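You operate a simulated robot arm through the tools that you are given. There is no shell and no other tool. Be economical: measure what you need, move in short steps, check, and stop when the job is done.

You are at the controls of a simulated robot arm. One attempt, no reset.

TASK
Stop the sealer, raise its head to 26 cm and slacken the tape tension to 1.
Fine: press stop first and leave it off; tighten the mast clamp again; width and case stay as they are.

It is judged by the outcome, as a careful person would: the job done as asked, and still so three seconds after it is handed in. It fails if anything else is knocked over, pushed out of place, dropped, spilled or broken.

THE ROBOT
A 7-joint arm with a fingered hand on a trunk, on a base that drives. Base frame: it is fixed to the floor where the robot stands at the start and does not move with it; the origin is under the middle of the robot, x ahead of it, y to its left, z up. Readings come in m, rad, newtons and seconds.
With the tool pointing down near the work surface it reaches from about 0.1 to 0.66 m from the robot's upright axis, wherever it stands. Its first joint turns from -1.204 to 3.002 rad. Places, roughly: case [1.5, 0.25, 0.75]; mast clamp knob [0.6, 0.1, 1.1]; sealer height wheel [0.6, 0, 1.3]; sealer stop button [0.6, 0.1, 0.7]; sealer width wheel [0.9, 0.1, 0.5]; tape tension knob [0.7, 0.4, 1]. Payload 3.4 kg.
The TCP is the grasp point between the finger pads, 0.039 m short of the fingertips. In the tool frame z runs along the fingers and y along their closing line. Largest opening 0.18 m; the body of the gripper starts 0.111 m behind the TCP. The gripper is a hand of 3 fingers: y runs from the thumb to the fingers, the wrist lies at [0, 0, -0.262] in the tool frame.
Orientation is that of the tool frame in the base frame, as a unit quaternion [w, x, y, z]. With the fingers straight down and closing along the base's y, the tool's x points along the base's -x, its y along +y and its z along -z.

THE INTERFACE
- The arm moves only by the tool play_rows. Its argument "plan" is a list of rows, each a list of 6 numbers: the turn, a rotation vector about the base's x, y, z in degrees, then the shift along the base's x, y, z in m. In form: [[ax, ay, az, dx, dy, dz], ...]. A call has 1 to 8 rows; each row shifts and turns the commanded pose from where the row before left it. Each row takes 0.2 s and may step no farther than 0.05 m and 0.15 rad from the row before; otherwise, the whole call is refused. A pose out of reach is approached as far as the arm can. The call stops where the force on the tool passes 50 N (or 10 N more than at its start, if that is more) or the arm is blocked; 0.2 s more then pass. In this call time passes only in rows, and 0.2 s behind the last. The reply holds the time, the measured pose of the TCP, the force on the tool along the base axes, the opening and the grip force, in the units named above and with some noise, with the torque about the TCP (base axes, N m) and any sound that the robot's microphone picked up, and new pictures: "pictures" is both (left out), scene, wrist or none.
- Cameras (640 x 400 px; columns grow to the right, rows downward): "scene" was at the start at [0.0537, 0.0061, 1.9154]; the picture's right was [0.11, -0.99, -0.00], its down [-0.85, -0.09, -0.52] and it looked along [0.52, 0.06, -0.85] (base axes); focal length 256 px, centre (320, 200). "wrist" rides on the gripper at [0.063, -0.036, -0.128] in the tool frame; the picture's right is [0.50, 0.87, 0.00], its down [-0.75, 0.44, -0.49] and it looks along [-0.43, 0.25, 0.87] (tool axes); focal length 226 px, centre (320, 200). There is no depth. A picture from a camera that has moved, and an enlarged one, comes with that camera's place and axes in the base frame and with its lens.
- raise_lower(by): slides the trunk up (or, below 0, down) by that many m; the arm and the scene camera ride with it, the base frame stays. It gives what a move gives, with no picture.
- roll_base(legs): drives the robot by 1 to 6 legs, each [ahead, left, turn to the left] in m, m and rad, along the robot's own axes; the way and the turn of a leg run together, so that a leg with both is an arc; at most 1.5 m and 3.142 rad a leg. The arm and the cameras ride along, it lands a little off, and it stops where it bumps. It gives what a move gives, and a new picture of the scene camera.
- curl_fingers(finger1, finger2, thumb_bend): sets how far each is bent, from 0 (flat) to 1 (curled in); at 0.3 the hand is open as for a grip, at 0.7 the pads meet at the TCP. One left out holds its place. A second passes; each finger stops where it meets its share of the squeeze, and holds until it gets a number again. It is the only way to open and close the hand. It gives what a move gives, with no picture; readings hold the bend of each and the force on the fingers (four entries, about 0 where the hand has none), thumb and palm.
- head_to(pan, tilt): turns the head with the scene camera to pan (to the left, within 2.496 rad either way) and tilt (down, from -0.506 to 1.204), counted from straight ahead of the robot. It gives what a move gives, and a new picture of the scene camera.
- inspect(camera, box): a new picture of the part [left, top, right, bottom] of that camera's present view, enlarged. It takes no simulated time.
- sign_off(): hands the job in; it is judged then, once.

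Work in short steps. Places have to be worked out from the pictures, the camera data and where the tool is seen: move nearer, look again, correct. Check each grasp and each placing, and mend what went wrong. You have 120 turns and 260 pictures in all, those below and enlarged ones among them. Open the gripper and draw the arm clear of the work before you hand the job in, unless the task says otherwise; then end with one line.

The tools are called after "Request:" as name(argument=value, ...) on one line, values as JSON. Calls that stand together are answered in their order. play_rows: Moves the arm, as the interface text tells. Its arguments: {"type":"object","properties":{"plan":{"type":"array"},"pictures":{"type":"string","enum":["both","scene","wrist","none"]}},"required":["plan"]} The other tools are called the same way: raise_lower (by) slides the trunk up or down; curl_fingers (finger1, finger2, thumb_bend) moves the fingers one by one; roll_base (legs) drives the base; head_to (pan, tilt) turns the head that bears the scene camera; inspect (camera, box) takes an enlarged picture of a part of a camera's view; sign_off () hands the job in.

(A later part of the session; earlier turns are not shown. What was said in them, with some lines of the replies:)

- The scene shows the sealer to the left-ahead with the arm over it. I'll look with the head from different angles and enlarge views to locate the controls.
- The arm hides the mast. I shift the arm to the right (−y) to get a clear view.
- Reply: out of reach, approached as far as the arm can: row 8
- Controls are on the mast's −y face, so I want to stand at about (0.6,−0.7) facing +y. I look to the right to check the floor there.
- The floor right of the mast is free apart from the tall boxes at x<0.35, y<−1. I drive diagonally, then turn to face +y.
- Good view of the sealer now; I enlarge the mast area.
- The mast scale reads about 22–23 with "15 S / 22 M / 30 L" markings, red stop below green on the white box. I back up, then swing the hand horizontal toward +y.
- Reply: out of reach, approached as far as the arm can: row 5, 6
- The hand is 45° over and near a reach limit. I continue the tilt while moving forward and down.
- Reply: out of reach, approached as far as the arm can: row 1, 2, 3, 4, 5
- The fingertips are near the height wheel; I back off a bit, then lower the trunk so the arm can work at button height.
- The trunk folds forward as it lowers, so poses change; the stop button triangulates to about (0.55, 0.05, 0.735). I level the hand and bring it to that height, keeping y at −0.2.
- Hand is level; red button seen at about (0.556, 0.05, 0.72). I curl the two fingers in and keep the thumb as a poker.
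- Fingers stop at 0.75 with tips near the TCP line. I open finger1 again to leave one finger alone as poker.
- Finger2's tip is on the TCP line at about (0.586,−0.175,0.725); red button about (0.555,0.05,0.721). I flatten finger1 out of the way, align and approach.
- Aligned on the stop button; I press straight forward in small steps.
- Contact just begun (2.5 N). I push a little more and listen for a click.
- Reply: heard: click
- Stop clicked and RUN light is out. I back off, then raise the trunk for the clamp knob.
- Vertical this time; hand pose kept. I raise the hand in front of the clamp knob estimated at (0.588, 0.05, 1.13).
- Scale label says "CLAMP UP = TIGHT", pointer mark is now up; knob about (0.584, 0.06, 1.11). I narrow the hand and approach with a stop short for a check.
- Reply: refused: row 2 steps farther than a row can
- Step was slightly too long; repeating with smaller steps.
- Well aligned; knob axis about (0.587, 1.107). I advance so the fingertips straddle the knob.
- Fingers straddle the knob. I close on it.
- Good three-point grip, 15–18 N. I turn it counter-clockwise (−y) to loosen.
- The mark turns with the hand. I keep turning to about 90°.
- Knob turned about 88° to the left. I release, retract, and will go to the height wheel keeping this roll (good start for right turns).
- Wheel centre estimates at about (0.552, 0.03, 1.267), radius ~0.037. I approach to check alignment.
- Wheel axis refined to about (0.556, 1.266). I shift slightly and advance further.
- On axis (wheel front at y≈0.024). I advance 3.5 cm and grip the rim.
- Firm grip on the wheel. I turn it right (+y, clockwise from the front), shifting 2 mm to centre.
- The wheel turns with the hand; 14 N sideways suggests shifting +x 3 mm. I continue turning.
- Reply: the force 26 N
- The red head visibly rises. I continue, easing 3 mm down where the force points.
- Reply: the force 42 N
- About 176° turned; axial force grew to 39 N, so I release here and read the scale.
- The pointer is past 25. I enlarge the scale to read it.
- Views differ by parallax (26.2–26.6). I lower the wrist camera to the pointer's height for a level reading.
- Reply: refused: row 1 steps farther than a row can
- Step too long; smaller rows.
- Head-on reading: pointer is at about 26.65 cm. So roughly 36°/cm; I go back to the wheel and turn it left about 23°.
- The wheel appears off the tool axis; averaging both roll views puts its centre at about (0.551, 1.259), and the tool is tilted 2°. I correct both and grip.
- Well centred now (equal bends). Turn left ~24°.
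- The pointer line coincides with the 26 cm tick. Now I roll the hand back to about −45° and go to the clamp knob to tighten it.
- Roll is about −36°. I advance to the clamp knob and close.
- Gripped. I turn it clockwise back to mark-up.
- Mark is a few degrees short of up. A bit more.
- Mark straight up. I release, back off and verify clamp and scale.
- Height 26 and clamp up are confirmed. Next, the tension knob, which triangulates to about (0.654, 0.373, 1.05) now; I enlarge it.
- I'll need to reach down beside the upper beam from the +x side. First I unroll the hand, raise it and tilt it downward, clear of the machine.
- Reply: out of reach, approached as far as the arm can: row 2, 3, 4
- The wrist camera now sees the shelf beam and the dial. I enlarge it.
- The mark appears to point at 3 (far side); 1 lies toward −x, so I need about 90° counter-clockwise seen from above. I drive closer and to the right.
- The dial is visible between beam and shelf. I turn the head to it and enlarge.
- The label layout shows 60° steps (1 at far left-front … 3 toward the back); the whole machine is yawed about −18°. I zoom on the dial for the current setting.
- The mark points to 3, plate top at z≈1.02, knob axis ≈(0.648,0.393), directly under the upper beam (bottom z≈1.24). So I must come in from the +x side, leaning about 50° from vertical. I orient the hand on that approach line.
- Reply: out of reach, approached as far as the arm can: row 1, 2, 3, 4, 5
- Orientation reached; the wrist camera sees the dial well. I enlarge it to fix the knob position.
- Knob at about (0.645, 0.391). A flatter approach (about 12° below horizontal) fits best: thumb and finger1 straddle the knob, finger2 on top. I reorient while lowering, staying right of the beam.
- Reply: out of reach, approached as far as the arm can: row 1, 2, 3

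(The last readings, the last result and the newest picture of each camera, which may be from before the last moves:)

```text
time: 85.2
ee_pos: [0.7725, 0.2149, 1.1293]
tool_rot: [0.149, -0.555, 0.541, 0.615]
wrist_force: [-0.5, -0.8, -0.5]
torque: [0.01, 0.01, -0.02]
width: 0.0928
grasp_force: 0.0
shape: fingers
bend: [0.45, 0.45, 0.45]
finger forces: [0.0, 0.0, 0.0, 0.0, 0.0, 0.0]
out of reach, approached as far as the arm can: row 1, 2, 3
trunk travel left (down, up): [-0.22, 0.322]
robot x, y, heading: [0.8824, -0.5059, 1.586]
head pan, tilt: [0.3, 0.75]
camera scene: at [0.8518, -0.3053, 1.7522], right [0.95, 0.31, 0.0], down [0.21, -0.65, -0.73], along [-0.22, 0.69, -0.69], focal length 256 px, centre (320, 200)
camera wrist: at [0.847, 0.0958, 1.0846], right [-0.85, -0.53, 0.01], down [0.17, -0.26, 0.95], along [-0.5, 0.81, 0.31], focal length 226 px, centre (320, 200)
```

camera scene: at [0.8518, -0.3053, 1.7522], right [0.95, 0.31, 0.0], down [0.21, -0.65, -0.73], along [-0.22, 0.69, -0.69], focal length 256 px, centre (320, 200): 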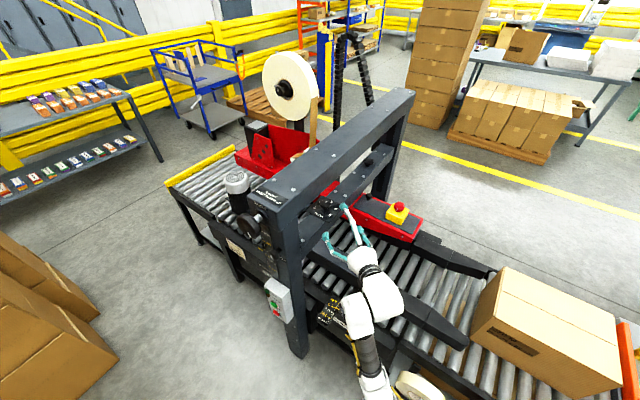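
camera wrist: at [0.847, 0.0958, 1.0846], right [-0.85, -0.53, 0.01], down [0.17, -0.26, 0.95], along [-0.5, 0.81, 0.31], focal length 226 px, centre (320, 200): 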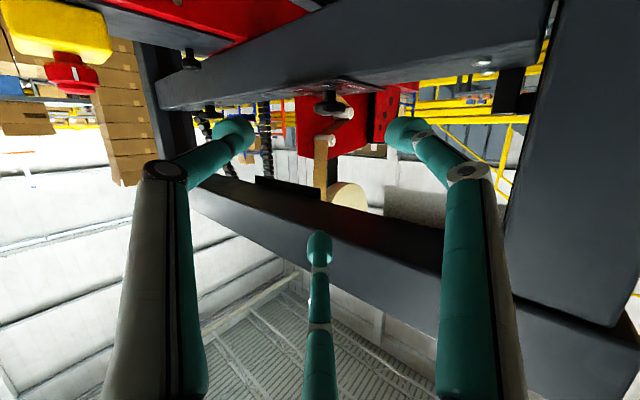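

Exactly the wanted pose; the knob is ahead. Enlarge to align.

Request:
inspect(camera="wrist", box=[260, 60, 400, 150])

Request:
inspect(camera="scene", box=[290, 170, 390, 250])

```text
4.44 times, centred on (330, 105) of wrist
camera zoom: at [0.847, 0.0958, 1.0846], right [-0.85, -0.53, 0.01], down [0.17, -0.26, 0.95], along [-0.5, 0.81, 0.31], focal length 1005 px, centre (276, 622)
```

zoom: 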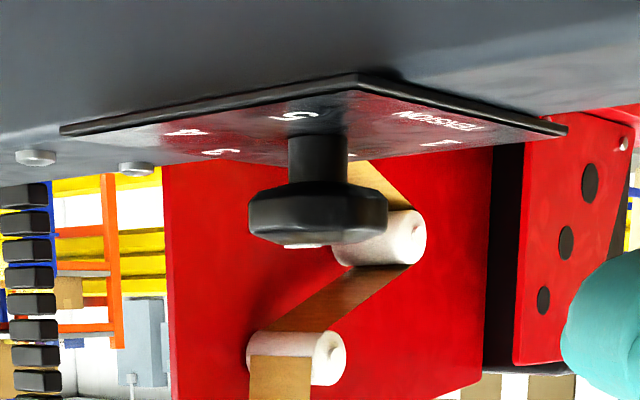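

```text
5.00 times, centred on (340, 210) of scene
camera zoom: at [0.8518, -0.3053, 1.7522], right [0.95, 0.31, 0.0], down [0.21, -0.65, -0.73], along [-0.22, 0.69, -0.69], focal length 1278 px, centre (220, 150)
```

zoom: 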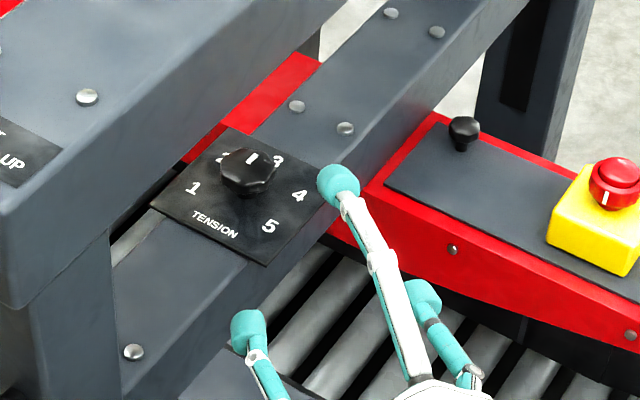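

Two wrist views and the scene agree: knob body at about (0.654, 0.381, 1.062), plate at 1.04. I advance partway along the tool axis.

Request:
play_rows(plan=[[0, 0, 0, -0.017, 0.025, -0.014], [0, 0, 0, -0.02, 0.03, -0.014]])

Request:
inspect(camera="wrist", box=[240, 60, 400, 160])

Request:
inspect(camera="scene", box=[290, 170, 390, 250])

```text
time: 85.8
ee_pos: [0.7445, 0.2692, 1.1016]
tool_rot: [0.148, -0.553, 0.542, 0.615]
wrist_force: [0.6, -0.3, 0.0]
torque: [0.01, 0.01, 0.02]
width: 0.0922
grasp_force: 0.1
shape: fingers
bend: [0.45, 0.45, 0.45]
finger forces: [0.1, 0.1, 0.0, 0.0, 0.0, 0.0]
trunk travel left (down, up): [-0.22, 0.322]
robot x, y, heading: [0.8845, -0.5083, 1.584]
head pan, tilt: [0.3, 0.75]
camera scene: at [0.8624, -0.3046, 1.7523], right [0.95, 0.31, 0.0], down [0.21, -0.65, -0.73], along [-0.23, 0.69, -0.68], focal length 256 px, centre (320, 200)
camera wrist: at [0.8181, 0.1512, 1.0567], right [-0.85, -0.53, 0.02], down [0.17, -0.25, 0.95], along [-0.5, 0.81, 0.31], focal length 226 px, centre (320, 200)
```

scene: 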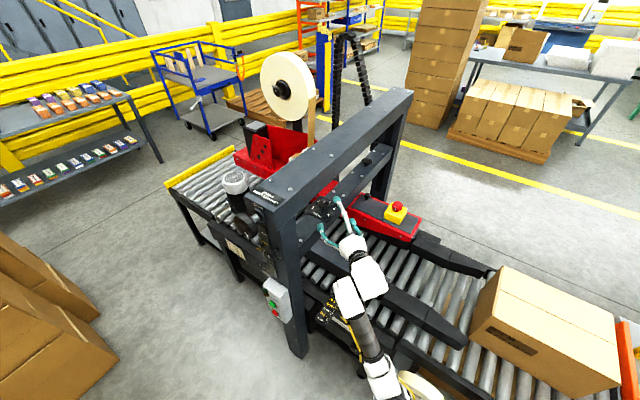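
wrist: 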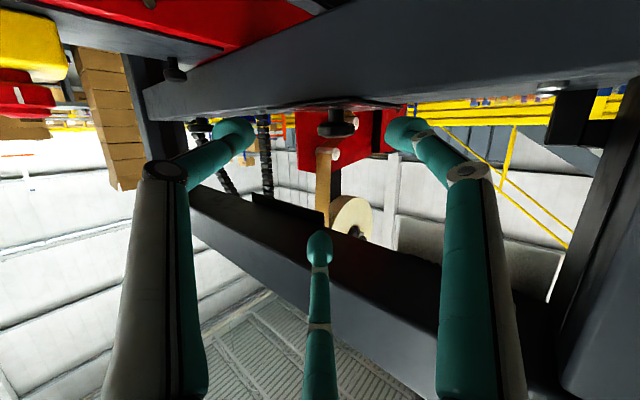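

```text
4.00 times, centred on (320, 110) of wrist
camera zoom: at [0.8181, 0.1512, 1.0567], right [-0.85, -0.53, 0.02], down [0.17, -0.25, 0.95], along [-0.5, 0.81, 0.31], focal length 904 px, centre (320, 560)
```

zoom: 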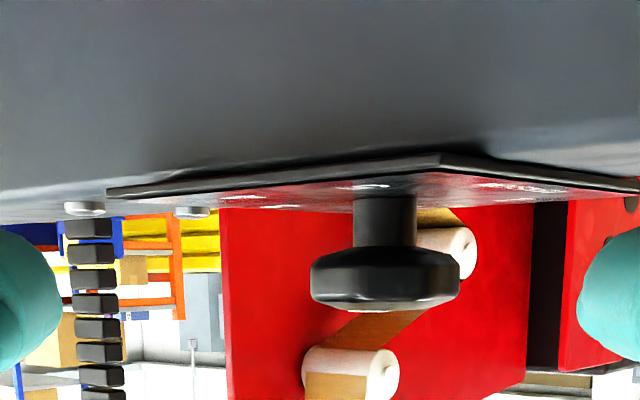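

```text
5.00 times, centred on (340, 210) of scene
camera zoom: at [0.8624, -0.3046, 1.7523], right [0.95, 0.31, 0.0], down [0.21, -0.65, -0.73], along [-0.23, 0.69, -0.68], focal length 1278 px, centre (220, 150)
```

zoom: 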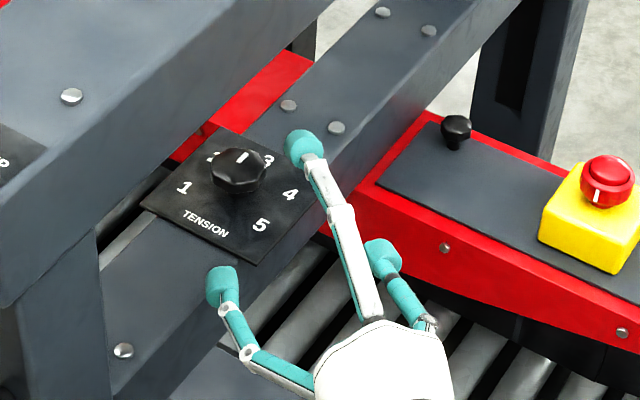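

Knob axis is 19 mm to the finger1 side of the tool axis. I shift laterally, then advance over the knob.

Request:
play_rows(plan=[[0, 0, 0, -0.016, -0.01, -0.002], [0, 0, 0, -0.022, 0.035, -0.004], [0, 0, 0, -0.022, 0.035, -0.004], [0, 0, 0, -0.022, 0.034, -0.005]])

Request:
inspect(camera="wrist", box=[220, 80, 420, 230])

Request:
inspect(camera="scene", box=[290, 170, 390, 250])

```text
time: 86.8
ee_pos: [0.6593, 0.3646, 1.0856]
tool_rot: [0.148, -0.554, 0.542, 0.615]
wrist_force: [-0.3, -0.9, 0.2]
torque: [0.03, 0.02, -0.01]
width: 0.0927
grasp_force: 0.1
shape: fingers
bend: [0.45, 0.45, 0.45]
finger forces: [0.1, 0.0, 0.1, 0.0, 0.1, 0.0]
trunk travel left (down, up): [-0.22, 0.322]
robot x, y, heading: [0.8809, -0.507, 1.579]
head pan, tilt: [0.3, 0.75]
camera scene: at [0.8562, -0.304, 1.7521], right [0.95, 0.31, 0.0], down [0.21, -0.65, -0.73], along [-0.22, 0.69, -0.69], focal length 256 px, centre (320, 200)
camera wrist: at [0.733, 0.2452, 1.0407], right [-0.85, -0.53, 0.01], down [0.17, -0.25, 0.95], along [-0.5, 0.81, 0.31], focal length 226 px, centre (320, 200)
```

scene: 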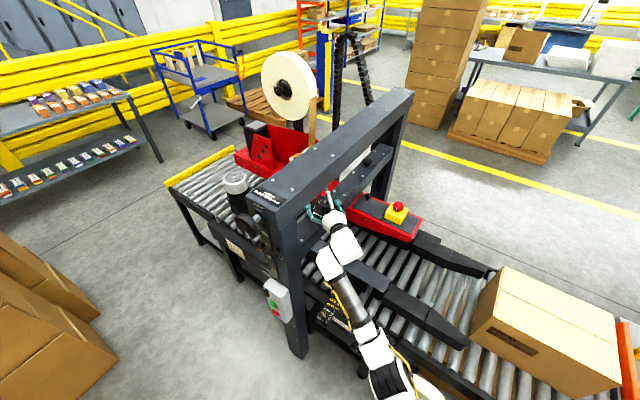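
wrist: 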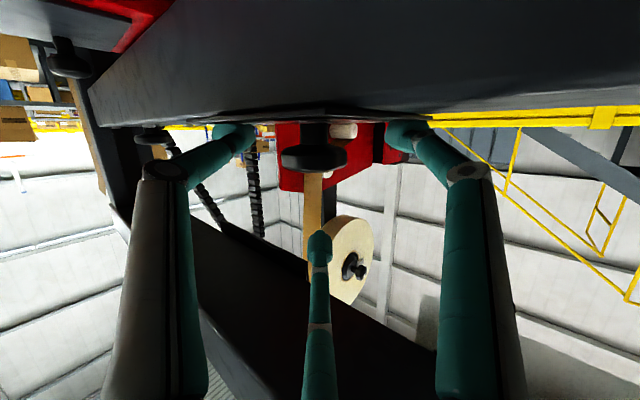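

```text
2.67 times, centred on (320, 155) of wrist
camera zoom: at [0.733, 0.2452, 1.0407], right [-0.85, -0.53, 0.01], down [0.17, -0.25, 0.95], along [-0.5, 0.81, 0.31], focal length 603 px, centre (320, 320)
```

zoom: 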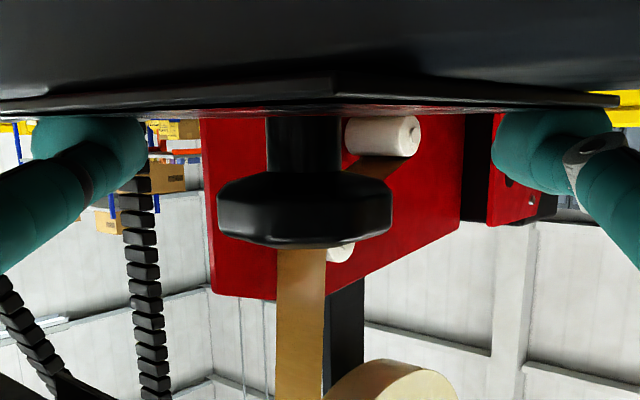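

```text
5.00 times, centred on (340, 210) of scene
camera zoom: at [0.8562, -0.304, 1.7521], right [0.95, 0.31, 0.0], down [0.21, -0.65, -0.73], along [-0.22, 0.69, -0.69], focal length 1278 px, centre (220, 150)
```

zoom: 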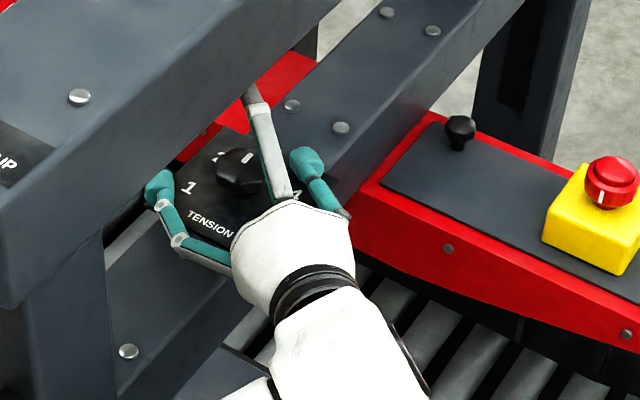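

Knob sits nicely between thumb and finger1, about 2 cm below the tool axis. I nudge 4 mm toward the thumb and close.

Request:
play_rows(plan=[[0, 0, 0, 0.003, 0.002, -0.001]], pictures="none")

Request:
curl_fingers(finger1=0.75, finger2=0.75, thumb_bend=0.75)

Request:
inspect(camera="wrist", box=[220, 80, 420, 230])

Request:
inspect(camera="scene", box=[290, 170, 390, 250])

```text
time: 87.2
ee_pos: [0.6633, 0.3648, 1.0846]
tool_rot: [0.148, -0.552, 0.543, 0.615]
wrist_force: [0.0, 0.7, 0.0]
torque: [0.0, 0.0, 0.01]
width: 0.0925
grasp_force: 0.2
shape: fingers
bend: [0.45, 0.45, 0.45]
finger forces: [0.0, 0.0, 0.0, 0.0, 0.0, 0.0]
trunk travel left (down, up): [-0.22, 0.322]
robot x, y, heading: [0.8835, -0.502, 1.58]
head pan, tilt: [0.3, 0.75]
```

```text
time: 88.2
ee_pos: [0.6643, 0.3656, 1.0854]
tool_rot: [0.148, -0.553, 0.543, 0.615]
wrist_force: [-0.7, 0.0, 0.2]
torque: [0.0, -0.01, 0.04]
width: 0.0
grasp_force: 0.0
shape: fingers
bend: [0.73, 0.73, 0.71]
finger forces: [0.1, 0.0, 0.0, 0.0, 0.1, 0.1]
trunk travel left (down, up): [-0.22, 0.322]
robot x, y, heading: [0.8851, -0.5064, 1.581]
head pan, tilt: [0.3, 0.75]
```

```text
2.67 times, centred on (320, 155) of wrist
camera zoom: at [0.7377, 0.2466, 1.0404], right [-0.85, -0.53, 0.02], down [0.17, -0.25, 0.95], along [-0.5, 0.81, 0.31], focal length 603 px, centre (320, 320)
```

zoom: 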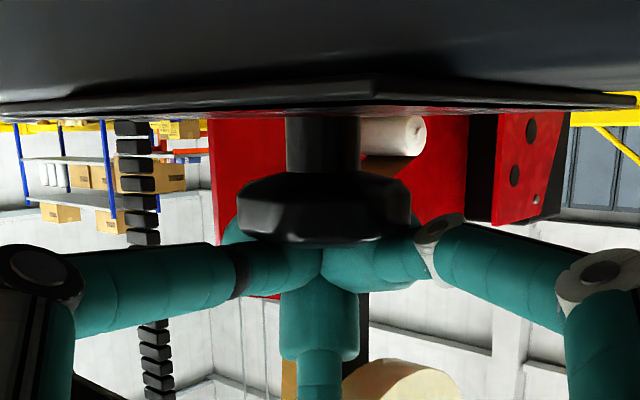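

```text
5.00 times, centred on (340, 210) of scene
camera zoom: at [0.8586, -0.3047, 1.7523], right [0.95, 0.31, 0.0], down [0.21, -0.65, -0.73], along [-0.23, 0.69, -0.68], focal length 1278 px, centre (220, 150)
```

zoom: 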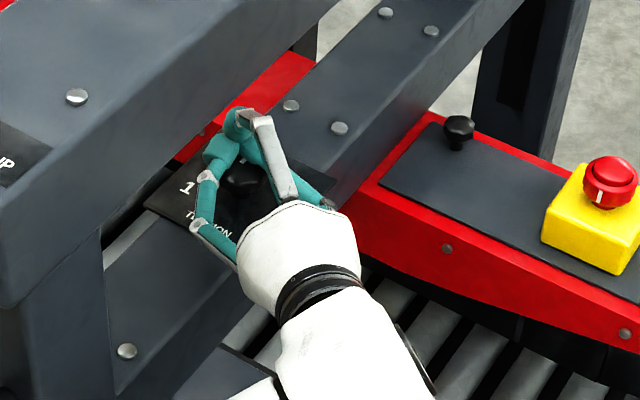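

The fingertips closed just beyond and above the knob, without contact. I reopen, pull back 2 cm, lower slightly and try again.

Request:
curl_fingers(finger1=0.48, finger2=0.48, thumb_bend=0.48)

Request:
play_rows(plan=[[0, 0, 0, 0.01, -0.017, -0.004]], pictures="none")

Request:
inspect(camera="wrist", box=[220, 80, 420, 230])

Request:
inspect(camera="scene", box=[300, 180, 350, 220])

```text
time: 89.2
ee_pos: [0.6637, 0.3644, 1.0859]
tool_rot: [0.148, -0.553, 0.543, 0.615]
wrist_force: [-0.3, -0.4, -0.2]
torque: [-0.03, -0.04, -0.02]
width: 0.0805
grasp_force: 0.0
shape: fingers
bend: [0.48, 0.48, 0.48]
finger forces: [0.0, 0.0, 0.1, 0.0, 0.1, 0.1]
trunk travel left (down, up): [-0.22, 0.322]
robot x, y, heading: [0.886, -0.5093, 1.583]
head pan, tilt: [0.3, 0.75]
```

```text
time: 89.6
ee_pos: [0.6755, 0.3476, 1.0825]
tool_rot: [0.148, -0.553, 0.543, 0.615]
wrist_force: [-0.8, -0.2, -1.0]
torque: [0.03, 0.01, -0.01]
width: 0.0805
grasp_force: 0.1
shape: fingers
bend: [0.48, 0.48, 0.48]
finger forces: [0.0, 0.0, 0.1, 0.0, 0.0, 0.0]
trunk travel left (down, up): [-0.22, 0.322]
robot x, y, heading: [0.8825, -0.506, 1.583]
head pan, tilt: [0.3, 0.75]
```

```text
2.67 times, centred on (320, 155) of wrist
camera zoom: at [0.7487, 0.2294, 1.037], right [-0.85, -0.53, 0.02], down [0.17, -0.25, 0.95], along [-0.5, 0.81, 0.31], focal length 603 px, centre (320, 320)
```

zoom: 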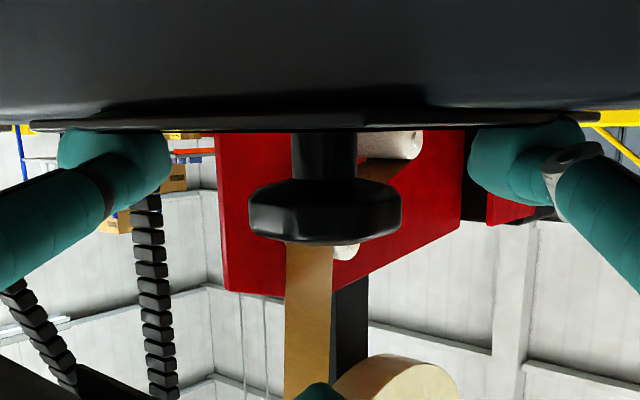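

```text
10.00 times, centred on (325, 200) of scene
camera zoom: at [0.8595, -0.3049, 1.7523], right [0.95, 0.31, 0.0], down [0.21, -0.65, -0.73], along [-0.23, 0.69, -0.68], focal length 2556 px, centre (270, 200)
```

zoom: 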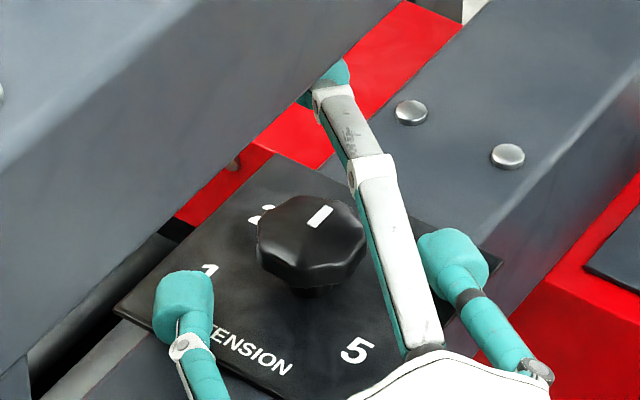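

In the scene the thumb–finger1 line is about 1 cm short of the knob centre. I move forward 9 mm and close.

Request:
play_rows(plan=[[0, 0, 0, -0.005, 0.0075, -0.001]], pictures="none")

Request:
curl_fingers(finger1=0.75, finger2=0.48, thumb_bend=0.75)

Request:
inspect(camera="wrist", box=[220, 80, 420, 230])

Request:
inspect(camera="scene", box=[300, 180, 350, 220])

```text
time: 90.0
ee_pos: [0.6682, 0.3557, 1.0811]
tool_rot: [0.148, -0.553, 0.542, 0.615]
wrist_force: [-0.5, -0.1, 0.1]
torque: [-0.01, 0.0, 0.01]
width: 0.0801
grasp_force: 0.2
shape: fingers
bend: [0.48, 0.48, 0.48]
finger forces: [0.0, 0.1, 0.0, 0.0, 0.0, 0.0]
trunk travel left (down, up): [-0.22, 0.322]
robot x, y, heading: [0.8808, -0.5039, 1.581]
head pan, tilt: [0.3, 0.75]
```

```text
time: 91.0
ee_pos: [0.6711, 0.3579, 1.0793]
tool_rot: [0.149, -0.553, 0.544, 0.614]
wrist_force: [7.5, 11.3, -5.1]
torque: [0.05, -0.27, -0.29]
width: 0.0304
grasp_force: 15.1
shape: fingers
bend: [0.6, 0.48, 0.65]
finger forces: [8.8, 0.0, 0.1, 0.0, 20.9, 0.1]
trunk travel left (down, up): [-0.22, 0.322]
robot x, y, heading: [0.8837, -0.5044, 1.581]
head pan, tilt: [0.3, 0.75]
```

```text
2.67 times, centred on (320, 155) of wrist
camera zoom: at [0.7445, 0.2392, 1.0342], right [-0.85, -0.52, 0.02], down [0.17, -0.25, 0.95], along [-0.49, 0.81, 0.31], focal length 603 px, centre (320, 320)
```

zoom: 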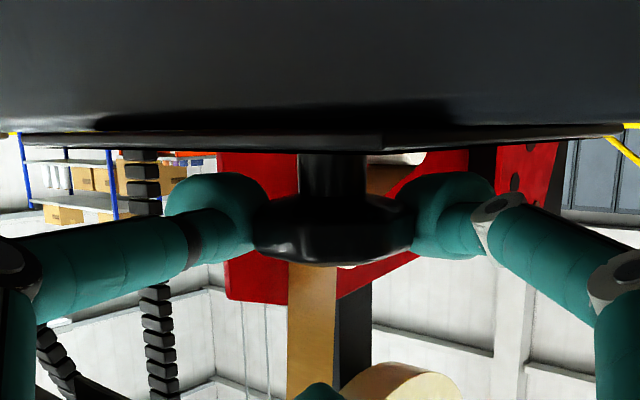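

```text
10.00 times, centred on (325, 200) of scene
camera zoom: at [0.862, -0.2996, 1.7516], right [0.95, 0.31, -0.01], down [0.21, -0.65, -0.73], along [-0.23, 0.69, -0.69], focal length 2556 px, centre (270, 200)
```

zoom: 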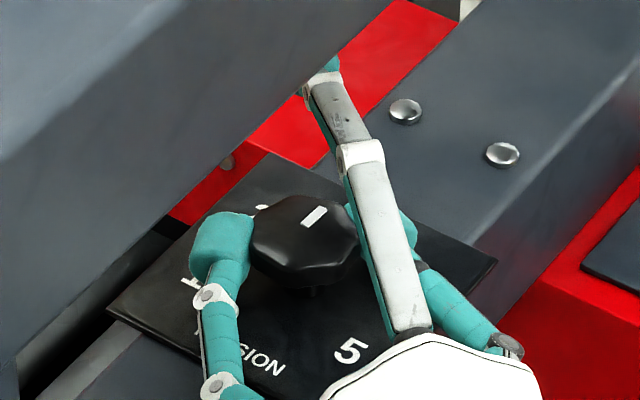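

Solid pinch on the knob (21/9 N). I rotate counter-clockwise about the knob's vertical axis, 42°.

Request:
play_rows(plan=[[0, 0, 7, 0.0023, 0.0019, 0], [0, 0, 7, 0.0021, 0.0021, 0], [0, 0, 7, 0.0018, 0.0024, 0], [0, 0, 7, 0.0015, 0.0025, 0], [0, 0, 7, 0.0012, 0.0028, 0], [0, 0, 7, 0.0009, 0.0028, 0]], pictures="scene")

Request:
inspect(camera="scene", box=[290, 170, 390, 250])

```text
time: 92.4
ee_pos: [0.6765, 0.3746, 1.0799]
tool_rot: [0.082, 0.71, -0.308, -0.628]
wrist_force: [3.2, 10.8, -2.6]
torque: [0.23, -0.12, -0.32]
width: 0.0273
grasp_force: 13.8
shape: fingers
bend: [0.62, 0.48, 0.67]
finger forces: [7.9, 0.1, 0.1, 0.1, 19.4, 0.0]
trunk travel left (down, up): [-0.22, 0.322]
robot x, y, heading: [0.8802, -0.5086, 1.585]
head pan, tilt: [0.3, 0.75]
camera scene: at [0.8575, -0.2999, 1.7517], right [0.95, 0.31, 0.0], down [0.21, -0.65, -0.73], along [-0.22, 0.69, -0.69], focal length 256 px, centre (320, 200)
```

scene: 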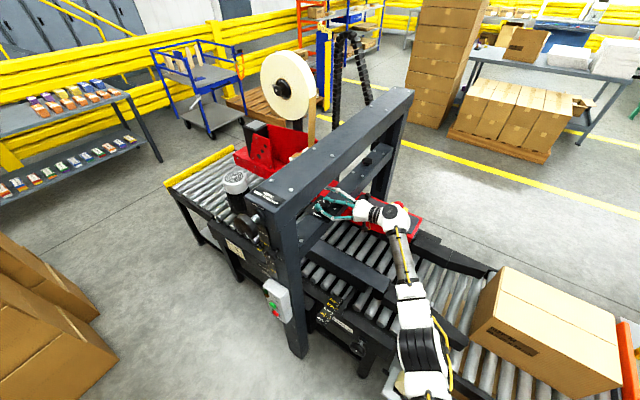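

```text
5.00 times, centred on (340, 210) of scene
camera zoom: at [0.8575, -0.2999, 1.7517], right [0.95, 0.31, 0.0], down [0.21, -0.65, -0.73], along [-0.22, 0.69, -0.69], focal length 1278 px, centre (220, 150)
```

zoom: 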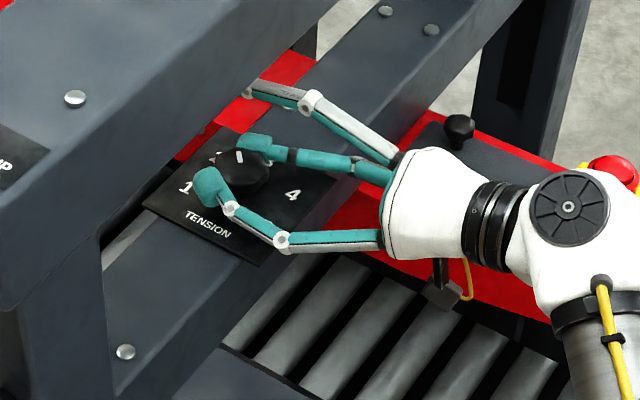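

Request:
inspect(camera="scene", box=[305, 185, 345, 217])

```text
12.50 times, centred on (325, 201) of scene
camera zoom: at [0.8575, -0.2999, 1.7517], right [0.95, 0.31, 0.0], down [0.21, -0.65, -0.73], along [-0.22, 0.69, -0.69], focal length 3195 px, centre (258, 188)
```

zoom: 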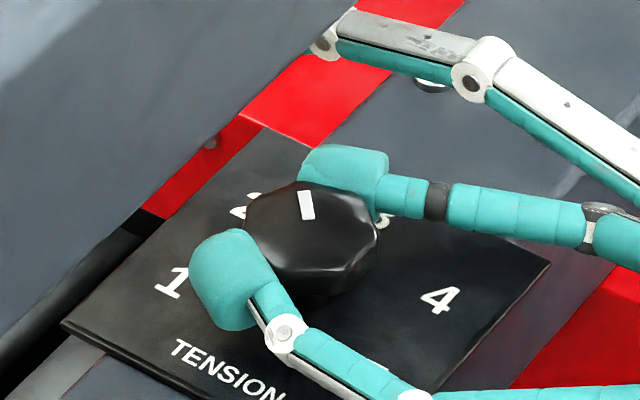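

The mark has moved about 45° toward 2. I open, swing the hand back about the knob, regrip and repeat.

Request:
curl_fingers(finger1=0.46, finger2=0.46, thumb_bend=0.46)

Request:
play_rows(plan=[[0, 0, -7, -0.0009, -0.0028, 0.001], [0, 0, -7, -0.0012, -0.0028, 0], [0, 0, -7, -0.0015, -0.0025, 0], [0, 0, -7, -0.0018, -0.0024, 0], [0, 0, -7, -0.0021, -0.0021, 0], [0, 0, -7, -0.0023, -0.0019, -0.001]], pictures="none")

Request:
inspect(camera="scene", box=[300, 180, 350, 220])

Request:
inspect(camera="wrist", box=[220, 80, 420, 230])

```text
time: 93.4
ee_pos: [0.6788, 0.3722, 1.0812]
tool_rot: [0.083, 0.71, -0.308, -0.628]
wrist_force: [-0.2, -0.9, -0.5]
torque: [0.0, -0.05, 0.0]
width: 0.0884
grasp_force: 0.0
shape: fingers
bend: [0.46, 0.46, 0.46]
finger forces: [0.1, 0.0, 0.0, 0.0, 0.1, 0.0]
trunk travel left (down, up): [-0.22, 0.322]
robot x, y, heading: [0.8831, -0.5065, 1.583]
head pan, tilt: [0.3, 0.75]
```

```text
time: 94.8
ee_pos: [0.6675, 0.3548, 1.0808]
tool_rot: [0.149, -0.553, 0.543, 0.614]
wrist_force: [-0.3, 0.3, 0.2]
torque: [-0.02, 0.0, -0.03]
width: 0.0885
grasp_force: 0.1
shape: fingers
bend: [0.46, 0.46, 0.46]
finger forces: [0.1, 0.1, 0.1, 0.0, 0.0, 0.1]
trunk travel left (down, up): [-0.22, 0.322]
robot x, y, heading: [0.8832, -0.5036, 1.581]
head pan, tilt: [0.3, 0.75]
```

```text
10.00 times, centred on (325, 200) of scene
camera zoom: at [0.8562, -0.3053, 1.7523], right [0.95, 0.31, 0.0], down [0.21, -0.65, -0.73], along [-0.22, 0.69, -0.68], focal length 2556 px, centre (270, 200)
```

zoom: 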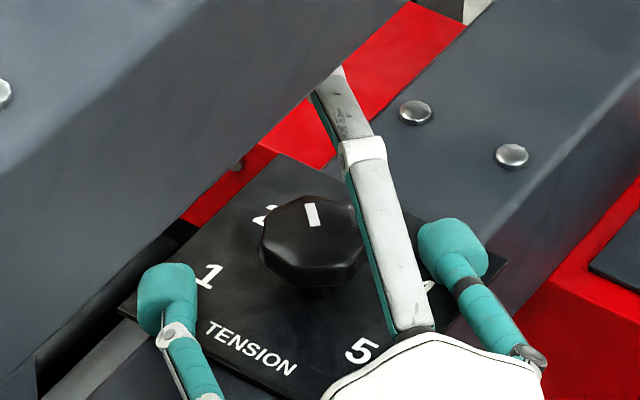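

```text
2.67 times, centred on (320, 155) of wrist
camera zoom: at [0.7411, 0.2369, 1.0359], right [-0.85, -0.53, 0.01], down [0.17, -0.25, 0.95], along [-0.5, 0.81, 0.31], focal length 603 px, centre (320, 320)
```

zoom: 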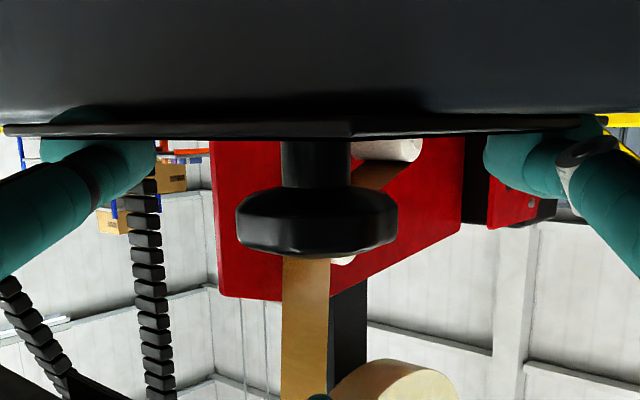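

Regrip and turn another 42°.

Request:
curl_fingers(finger1=0.75, finger2=0.46, thumb_bend=0.75)

Request:
play_rows(plan=[[0, 0, 7, 0.0023, 0.0019, 0], [0, 0, 7, 0.0021, 0.0021, 0], [0, 0, 7, 0.0018, 0.0024, 0], [0, 0, 7, 0.0015, 0.0025, 0], [0, 0, 7, 0.0012, 0.0028, 0], [0, 0, 7, 0.0009, 0.0028, 0]], pictures="none")

Request:
inspect(camera="scene", box=[300, 180, 350, 220])

```text
time: 95.8
ee_pos: [0.6699, 0.3587, 1.0778]
tool_rot: [0.148, -0.552, 0.545, 0.613]
wrist_force: [6.7, 10.8, -5.4]
torque: [0.11, -0.26, -0.33]
width: 0.0307
grasp_force: 14.7
shape: fingers
bend: [0.6, 0.46, 0.65]
finger forces: [8.8, 0.0, 0.0, 0.0, 20.8, 0.0]
trunk travel left (down, up): [-0.22, 0.322]
robot x, y, heading: [0.8819, -0.5049, 1.586]
head pan, tilt: [0.3, 0.75]
```

```text
time: 97.2
ee_pos: [0.6764, 0.3749, 1.08]
tool_rot: [0.081, 0.71, -0.309, -0.628]
wrist_force: [-1.1, 13.4, -3.6]
torque: [0.24, -0.06, -0.32]
width: 0.0276
grasp_force: 14.0
shape: fingers
bend: [0.61, 0.46, 0.66]
finger forces: [8.3, 0.0, 0.1, 0.1, 20.0, 0.1]
trunk travel left (down, up): [-0.22, 0.322]
robot x, y, heading: [0.8851, -0.5106, 1.583]
head pan, tilt: [0.3, 0.75]
```

```text
10.00 times, centred on (325, 200) of scene
camera zoom: at [0.8565, -0.2997, 1.7517], right [0.95, 0.31, 0.0], down [0.21, -0.65, -0.73], along [-0.22, 0.69, -0.69], focal length 2556 px, centre (270, 200)
```

zoom: 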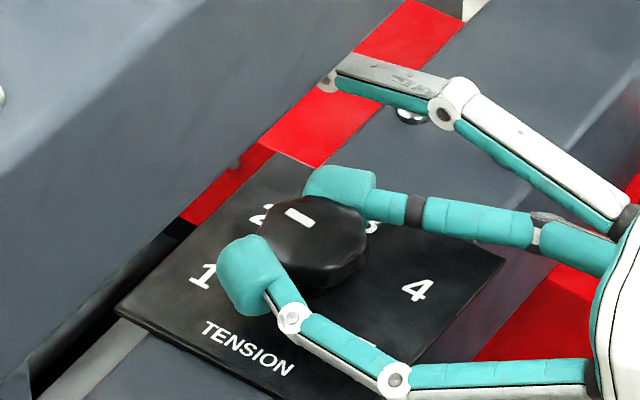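

The mark is past 2; about 30–40° remain to 1. Open, swing back and regrip once more.

Request:
curl_fingers(finger1=0.46, finger2=0.46, thumb_bend=0.46)

Request:
play_rows(plan=[[0, 0, -7, -0.0009, -0.0028, 0.001], [0, 0, -7, -0.0012, -0.0028, 0], [0, 0, -7, -0.0015, -0.0025, 0], [0, 0, -7, -0.0018, -0.0024, 0], [0, 0, -7, -0.0021, -0.0021, 0], [0, 0, -7, -0.0023, -0.0019, -0.001]], pictures="none")

Request:
inspect(camera="scene", box=[300, 180, 350, 220])

```text
time: 98.2
ee_pos: [0.6772, 0.3722, 1.081]
tool_rot: [0.081, 0.71, -0.308, -0.628]
wrist_force: [0.1, -0.1, -0.7]
torque: [0.02, 0.01, 0.0]
width: 0.0883
grasp_force: 0.0
shape: fingers
bend: [0.46, 0.46, 0.46]
finger forces: [0.1, 0.0, 0.0, 0.0, 0.1, 0.0]
trunk travel left (down, up): [-0.22, 0.322]
robot x, y, heading: [0.8859, -0.5028, 1.58]
head pan, tilt: [0.3, 0.75]
```

```text
time: 99.6
ee_pos: [0.6683, 0.3547, 1.0808]
tool_rot: [0.149, -0.553, 0.542, 0.615]
wrist_force: [-0.3, -0.6, -0.9]
torque: [0.02, 0.0, 0.0]
width: 0.0883
grasp_force: 0.1
shape: fingers
bend: [0.46, 0.46, 0.46]
finger forces: [0.0, 0.1, 0.0, 0.0, 0.0, 0.1]
trunk travel left (down, up): [-0.22, 0.322]
robot x, y, heading: [0.8838, -0.5064, 1.582]
head pan, tilt: [0.3, 0.75]
```

```text
10.00 times, centred on (325, 200) of scene
camera zoom: at [0.8562, -0.3053, 1.7523], right [0.95, 0.31, 0.0], down [0.21, -0.65, -0.73], along [-0.22, 0.69, -0.68], focal length 2556 px, centre (270, 200)
```

zoom: 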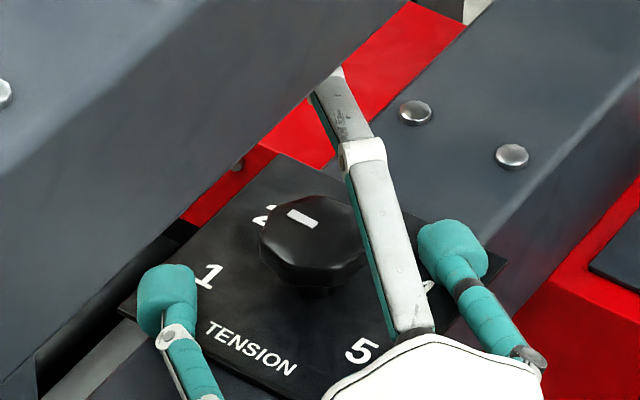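

About 35° remain. Grip and turn 35°.

Request:
curl_fingers(finger1=0.75, finger2=0.46, thumb_bend=0.75)

Request:
play_rows(plan=[[0, 0, 7, 0.0023, 0.0019, 0], [0, 0, 7, 0.0021, 0.0021, 0], [0, 0, 7, 0.0018, 0.0024, 0], [0, 0, 7, 0.0015, 0.0025, 0], [0, 0, 7, 0.0012, 0.0028, 0]], pictures="none")

Request:
inspect(camera="scene", box=[300, 180, 350, 220])

```text
time: 100.6
ee_pos: [0.6715, 0.3579, 1.0777]
tool_rot: [0.148, -0.552, 0.544, 0.614]
wrist_force: [7.2, 10.4, -6.1]
torque: [0.06, -0.26, -0.33]
width: 0.031
grasp_force: 14.9
shape: fingers
bend: [0.6, 0.46, 0.65]
finger forces: [8.6, 0.1, 0.0, 0.0, 20.6, 0.0]
trunk travel left (down, up): [-0.22, 0.322]
robot x, y, heading: [0.8845, -0.5045, 1.583]
head pan, tilt: [0.3, 0.75]
```

```text
time: 101.8
ee_pos: [0.6784, 0.3707, 1.078]
tool_rot: [0.042, 0.69, -0.351, -0.631]
wrist_force: [1.7, 11.0, -3.8]
torque: [0.21, -0.16, -0.36]
width: 0.0295
grasp_force: 14.5
shape: fingers
bend: [0.61, 0.46, 0.65]
finger forces: [8.3, 0.1, 0.1, 0.0, 19.9, 0.0]
trunk travel left (down, up): [-0.22, 0.322]
robot x, y, heading: [0.885, -0.5075, 1.579]
head pan, tilt: [0.3, 0.75]
```

```text
10.00 times, centred on (325, 200) of scene
camera zoom: at [0.8604, -0.2992, 1.7516], right [0.95, 0.31, 0.0], down [0.21, -0.65, -0.73], along [-0.23, 0.69, -0.69], focal length 2556 px, centre (270, 200)
```

zoom: 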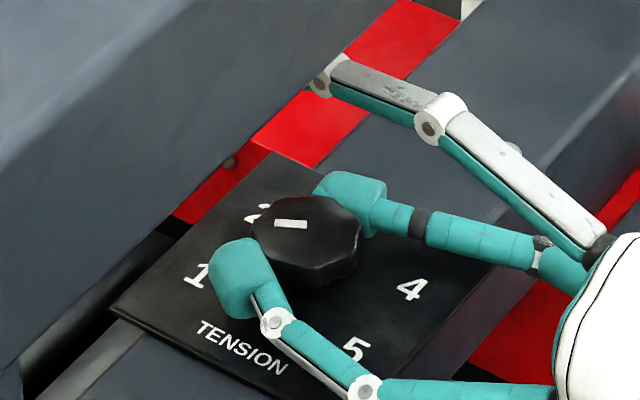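

The mark bar now runs parallel to the 4→1 line, pointing at 1. I release and check.

Request:
curl_fingers(finger1=0.45, finger2=0.45, thumb_bend=0.45)

Request:
play_rows(plan=[[0, 0, 0, 0.03, -0.014, 0.01], [0, 0, 0, 0.035, -0.017, 0.01], [0, 0, 0, 0.035, -0.018, 0.01]], pictures="wrist")

Request:
inspect(camera="scene", box=[300, 180, 350, 220])

```text
time: 102.8
ee_pos: [0.6768, 0.3676, 1.0799]
tool_rot: [0.043, 0.69, -0.351, -0.631]
wrist_force: [0.0, -0.3, 0.5]
torque: [0.0, 0.01, -0.01]
width: 0.092
grasp_force: 0.1
shape: fingers
bend: [0.45, 0.45, 0.45]
finger forces: [0.1, 0.0, 0.0, 0.0, 0.1, 0.0]
trunk travel left (down, up): [-0.22, 0.322]
robot x, y, heading: [0.8847, -0.5045, 1.58]
head pan, tilt: [0.3, 0.75]
```

```text
time: 103.6
ee_pos: [0.7804, 0.318, 1.1111]
tool_rot: [0.044, 0.69, -0.351, -0.632]
wrist_force: [1.2, -0.5, 0.9]
torque: [0.02, 0.02, 0.02]
width: 0.0923
grasp_force: 0.0
shape: fingers
bend: [0.45, 0.45, 0.45]
finger forces: [0.0, 0.1, 0.0, 0.0, 0.1, 0.0]
trunk travel left (down, up): [-0.22, 0.322]
robot x, y, heading: [0.8844, -0.507, 1.581]
head pan, tilt: [0.3, 0.75]
camera wrist: at [0.9085, 0.2632, 1.0657], right [-0.39, -0.92, 0.02], down [0.29, -0.11, 0.95], along [-0.87, 0.38, 0.31], focal length 226 px, centre (320, 200)
```

wrist: 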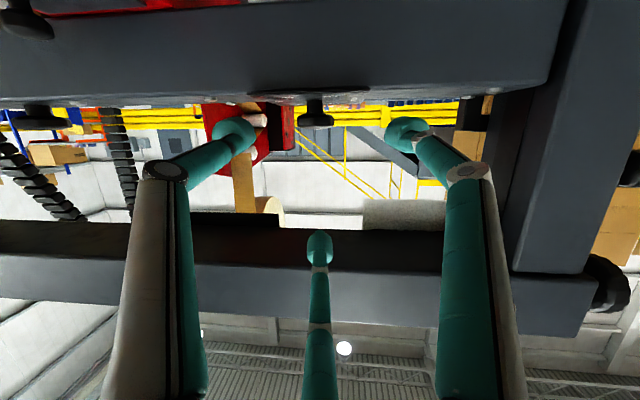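

```text
10.00 times, centred on (325, 200) of scene
camera zoom: at [0.8644, -0.3049, 1.7524], right [0.95, 0.31, -0.01], down [0.21, -0.65, -0.73], along [-0.23, 0.69, -0.68], focal length 2556 px, centre (270, 200)
```

zoom: 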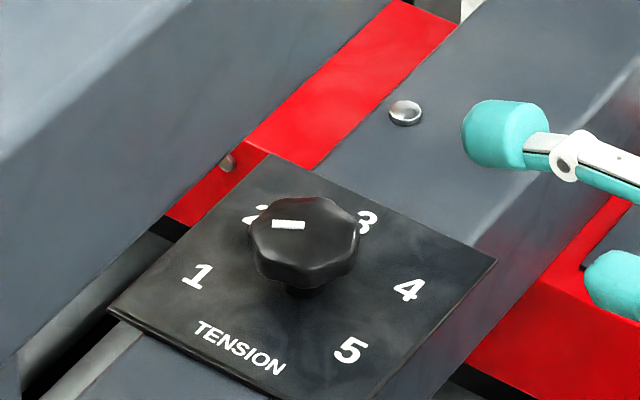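

The bar is parallel to the 4–1 line. I retreat up and out, and look at the dial from higher with the wrist camera to confirm.

Request:
play_rows(plan=[[0, 0, 0, 0.03, -0.02, 0.02], [0, 0, 0, 0.03, -0.02, 0.03], [-2.8, -6.6, 0, 0.015, -0.01, 0.045], [-2.8, -6.6, 0, 0.01, -0.01, 0.045], [-2.8, -6.6, 0, 0, 0, 0.045], [-2.8, -6.6, 0, 0, 0, 0.045], [-2.8, -6.6, 0, 0, 0, 0.045], [0, 0, 0, 0, 0, 0.045]])

```text
time: 105.4
ee_pos: [0.8794, 0.2232, 1.3832]
tool_rot: [0.023, 0.831, -0.421, -0.362]
wrist_force: [-0.9, -0.2, 0.3]
torque: [0.03, 0.0, 0.01]
width: 0.0924
grasp_force: 0.1
shape: fingers
bend: [0.45, 0.45, 0.45]
finger forces: [0.0, 0.1, 0.0, 0.0, 0.0, 0.0]
out of reach, approached as far as the arm can: row 7, 8
trunk travel left (down, up): [-0.22, 0.322]
robot x, y, heading: [0.8848, -0.5055, 1.581]
head pan, tilt: [0.3, 0.75]
camera scene: at [0.8572, -0.3065, 1.7524], right [0.95, 0.31, 0.0], down [0.21, -0.65, -0.73], along [-0.23, 0.69, -0.68], focal length 256 px, centre (320, 200)
camera wrist: at [1.0084, 0.1691, 1.4278], right [-0.4, -0.92, 0.01], down [-0.28, 0.13, 0.95], along [-0.87, 0.38, -0.31], focal length 226 px, centre (320, 200)
```

scene: 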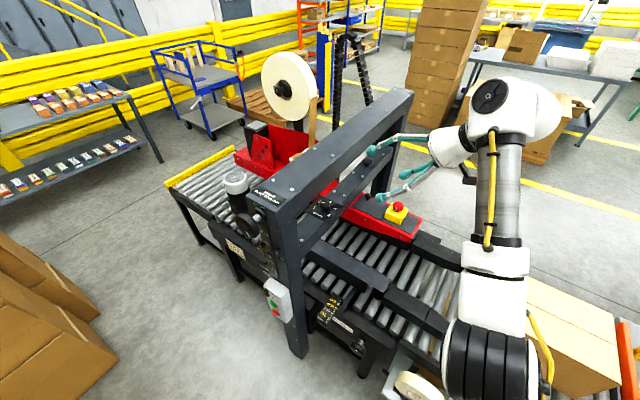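
wrist: 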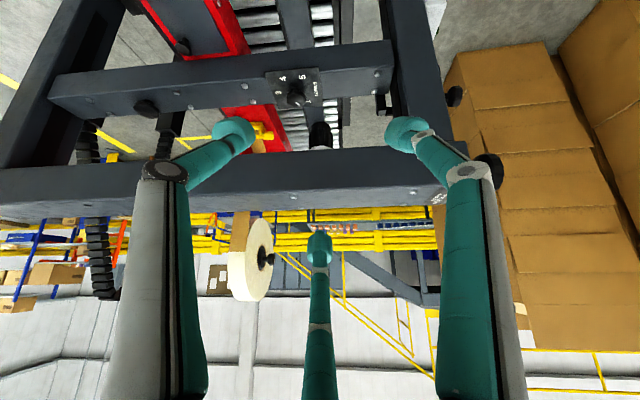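

Request:
inspect(camera="wrist", box=[260, 60, 330, 115])

Request:
inspect(camera="scene", box=[308, 190, 338, 215])

```text
7.27 times, centred on (295, 88) of wrist
camera zoom: at [1.0084, 0.1691, 1.4278], right [-0.4, -0.92, 0.01], down [-0.28, 0.13, 0.95], along [-0.87, 0.38, -0.31], focal length 1644 px, centre (502, 1018)
```

zoom: 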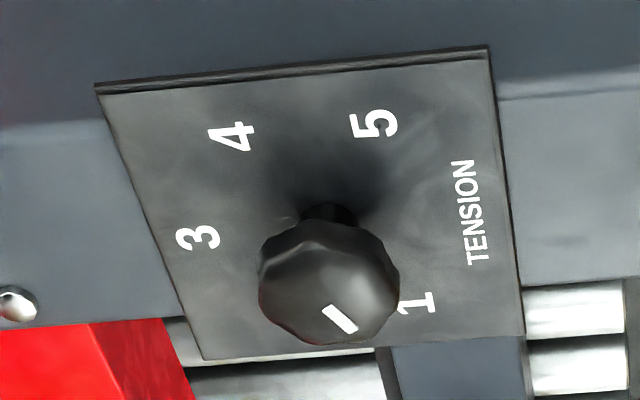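

```text
16.00 times, centred on (323, 202) of scene
camera zoom: at [0.8572, -0.3065, 1.7524], right [0.95, 0.31, 0.0], down [0.21, -0.65, -0.73], along [-0.23, 0.69, -0.68], focal length 4090 px, centre (272, 160)
```

zoom: 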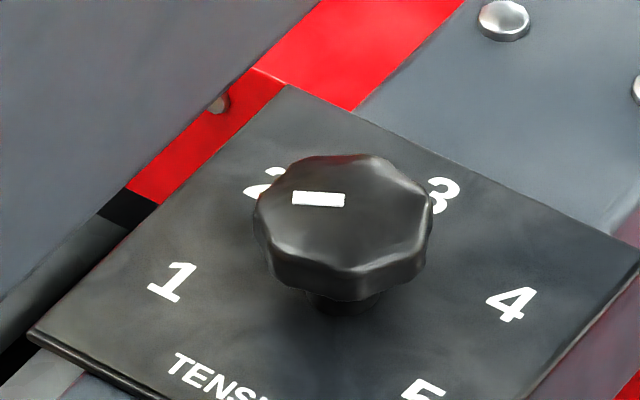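

Both views show the mark aligned with 1. I open the hand and drive the robot back, clear of the machine, then do a final check.

Request:
curl_fingers(finger1=0.3, finger2=0.3, thumb_bend=0.3)

Request:
roll_base(legs=[[-0.42, 0, 0], [0, 0.25, 0]])

Request:
inspect(camera="scene", box=[280, 120, 440, 280])

```text
time: 106.4
ee_pos: [0.8827, 0.2255, 1.3827]
tool_rot: [0.025, 0.83, -0.422, -0.363]
wrist_force: [-0.4, 0.4, -0.1]
torque: [0.03, 0.03, 0.0]
width: 0.1515
grasp_force: 0.0
shape: fingers
bend: [0.3, 0.3, 0.3]
finger forces: [0.0, 0.1, 0.0, 0.0, 0.0, 0.0]
trunk travel left (down, up): [-0.22, 0.322]
robot x, y, heading: [0.8848, -0.5041, 1.582]
head pan, tilt: [0.3, 0.75]
```

```text
time: 110.4
ee_pos: [0.6553, -0.1978, 1.3819]
tool_rot: [0.028, 0.828, -0.422, -0.368]
wrist_force: [0.6, -0.4, -0.5]
torque: [-0.01, 0.06, 0.05]
width: 0.1514
grasp_force: 0.0
shape: fingers
bend: [0.3, 0.3, 0.3]
finger forces: [0.1, 0.1, 0.0, 0.1, 0.0, 0.0]
trunk travel left (down, up): [-0.22, 0.322]
robot x, y, heading: [0.6466, -0.9311, 1.584]
head pan, tilt: [0.3, 0.75]
camera scene: at [0.6338, -0.729, 1.7524], right [0.95, 0.31, -0.01], down [0.2, -0.65, -0.73], along [-0.23, 0.69, -0.68], focal length 256 px, centre (320, 200)
```

scene: 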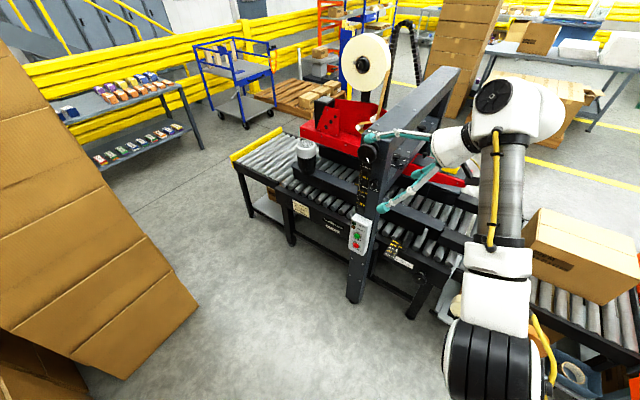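

```text
2.50 times, centred on (360, 200) of scene
camera zoom: at [0.6338, -0.729, 1.7524], right [0.95, 0.31, -0.01], down [0.2, -0.65, -0.73], along [-0.23, 0.69, -0.68], focal length 639 px, centre (220, 200)
```

zoom: 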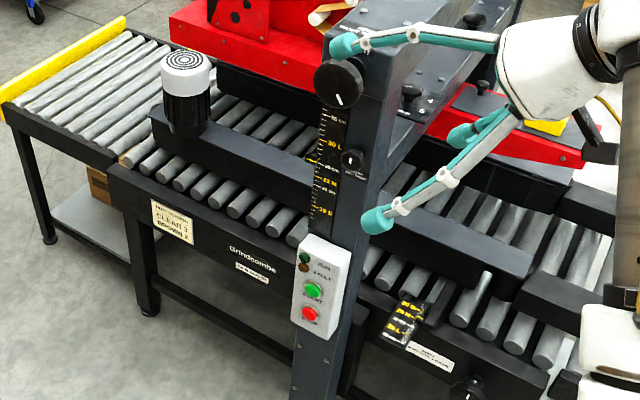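

Request:
inspect(camera="scene", box=[350, 130, 390, 190])

Request:
roll_base(legs=[[-0.1, -0.2, 0]])

```text
6.67 times, centred on (370, 160) of scene
camera zoom: at [0.6338, -0.729, 1.7524], right [0.95, 0.31, -0.01], down [0.2, -0.65, -0.73], along [-0.23, 0.69, -0.68], focal length 1704 px, centre (-13, 467)
```

zoom: 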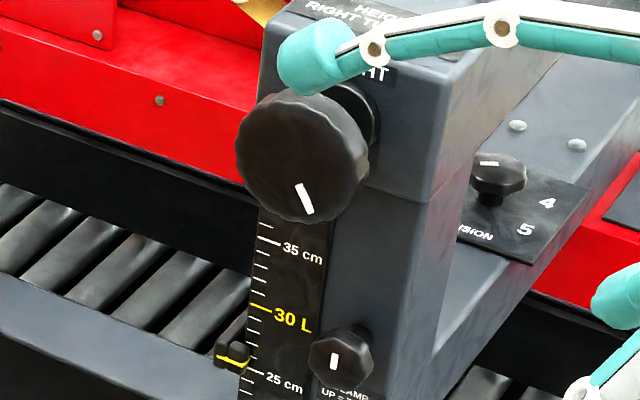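

```text
time: 112.1
ee_pos: [0.8508, -0.2985, 1.3846]
tool_rot: [0.024, 0.829, -0.422, -0.366]
wrist_force: [0.8, 0.5, 0.4]
torque: [0.01, 0.04, -0.01]
width: 0.1514
grasp_force: 0.1
shape: fingers
bend: [0.3, 0.3, 0.3]
finger forces: [0.0, 0.0, 0.0, 0.1, 0.0, 0.1]
trunk travel left (down, up): [-0.22, 0.322]
robot x, y, heading: [0.8455, -1.0256, 1.58]
head pan, tilt: [0.3, 0.75]
camera scene: at [0.8355, -0.8263, 1.7524], right [0.95, 0.31, -0.01], down [0.2, -0.65, -0.73], along [-0.23, 0.69, -0.68], focal length 256 px, centre (320, 200)
```

scene: 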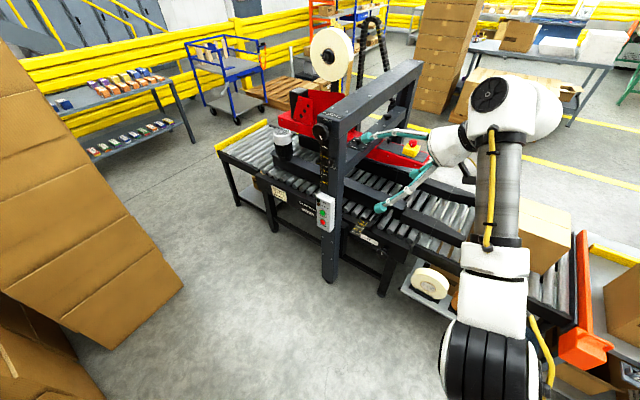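

The clamp mark is up, the pointer is at 26, the tension knob is at 1 and the RUN light is off. The arm is clear, the hand is open, and the case and width setting look untouched, so I hand in.

Request:
sign_off()

```text
The job is handed in.
```

The sealer is stopped, its head is at 26 cm with the mast clamp tightened again, the tape tension is at 1, and I left the width and the case alone.
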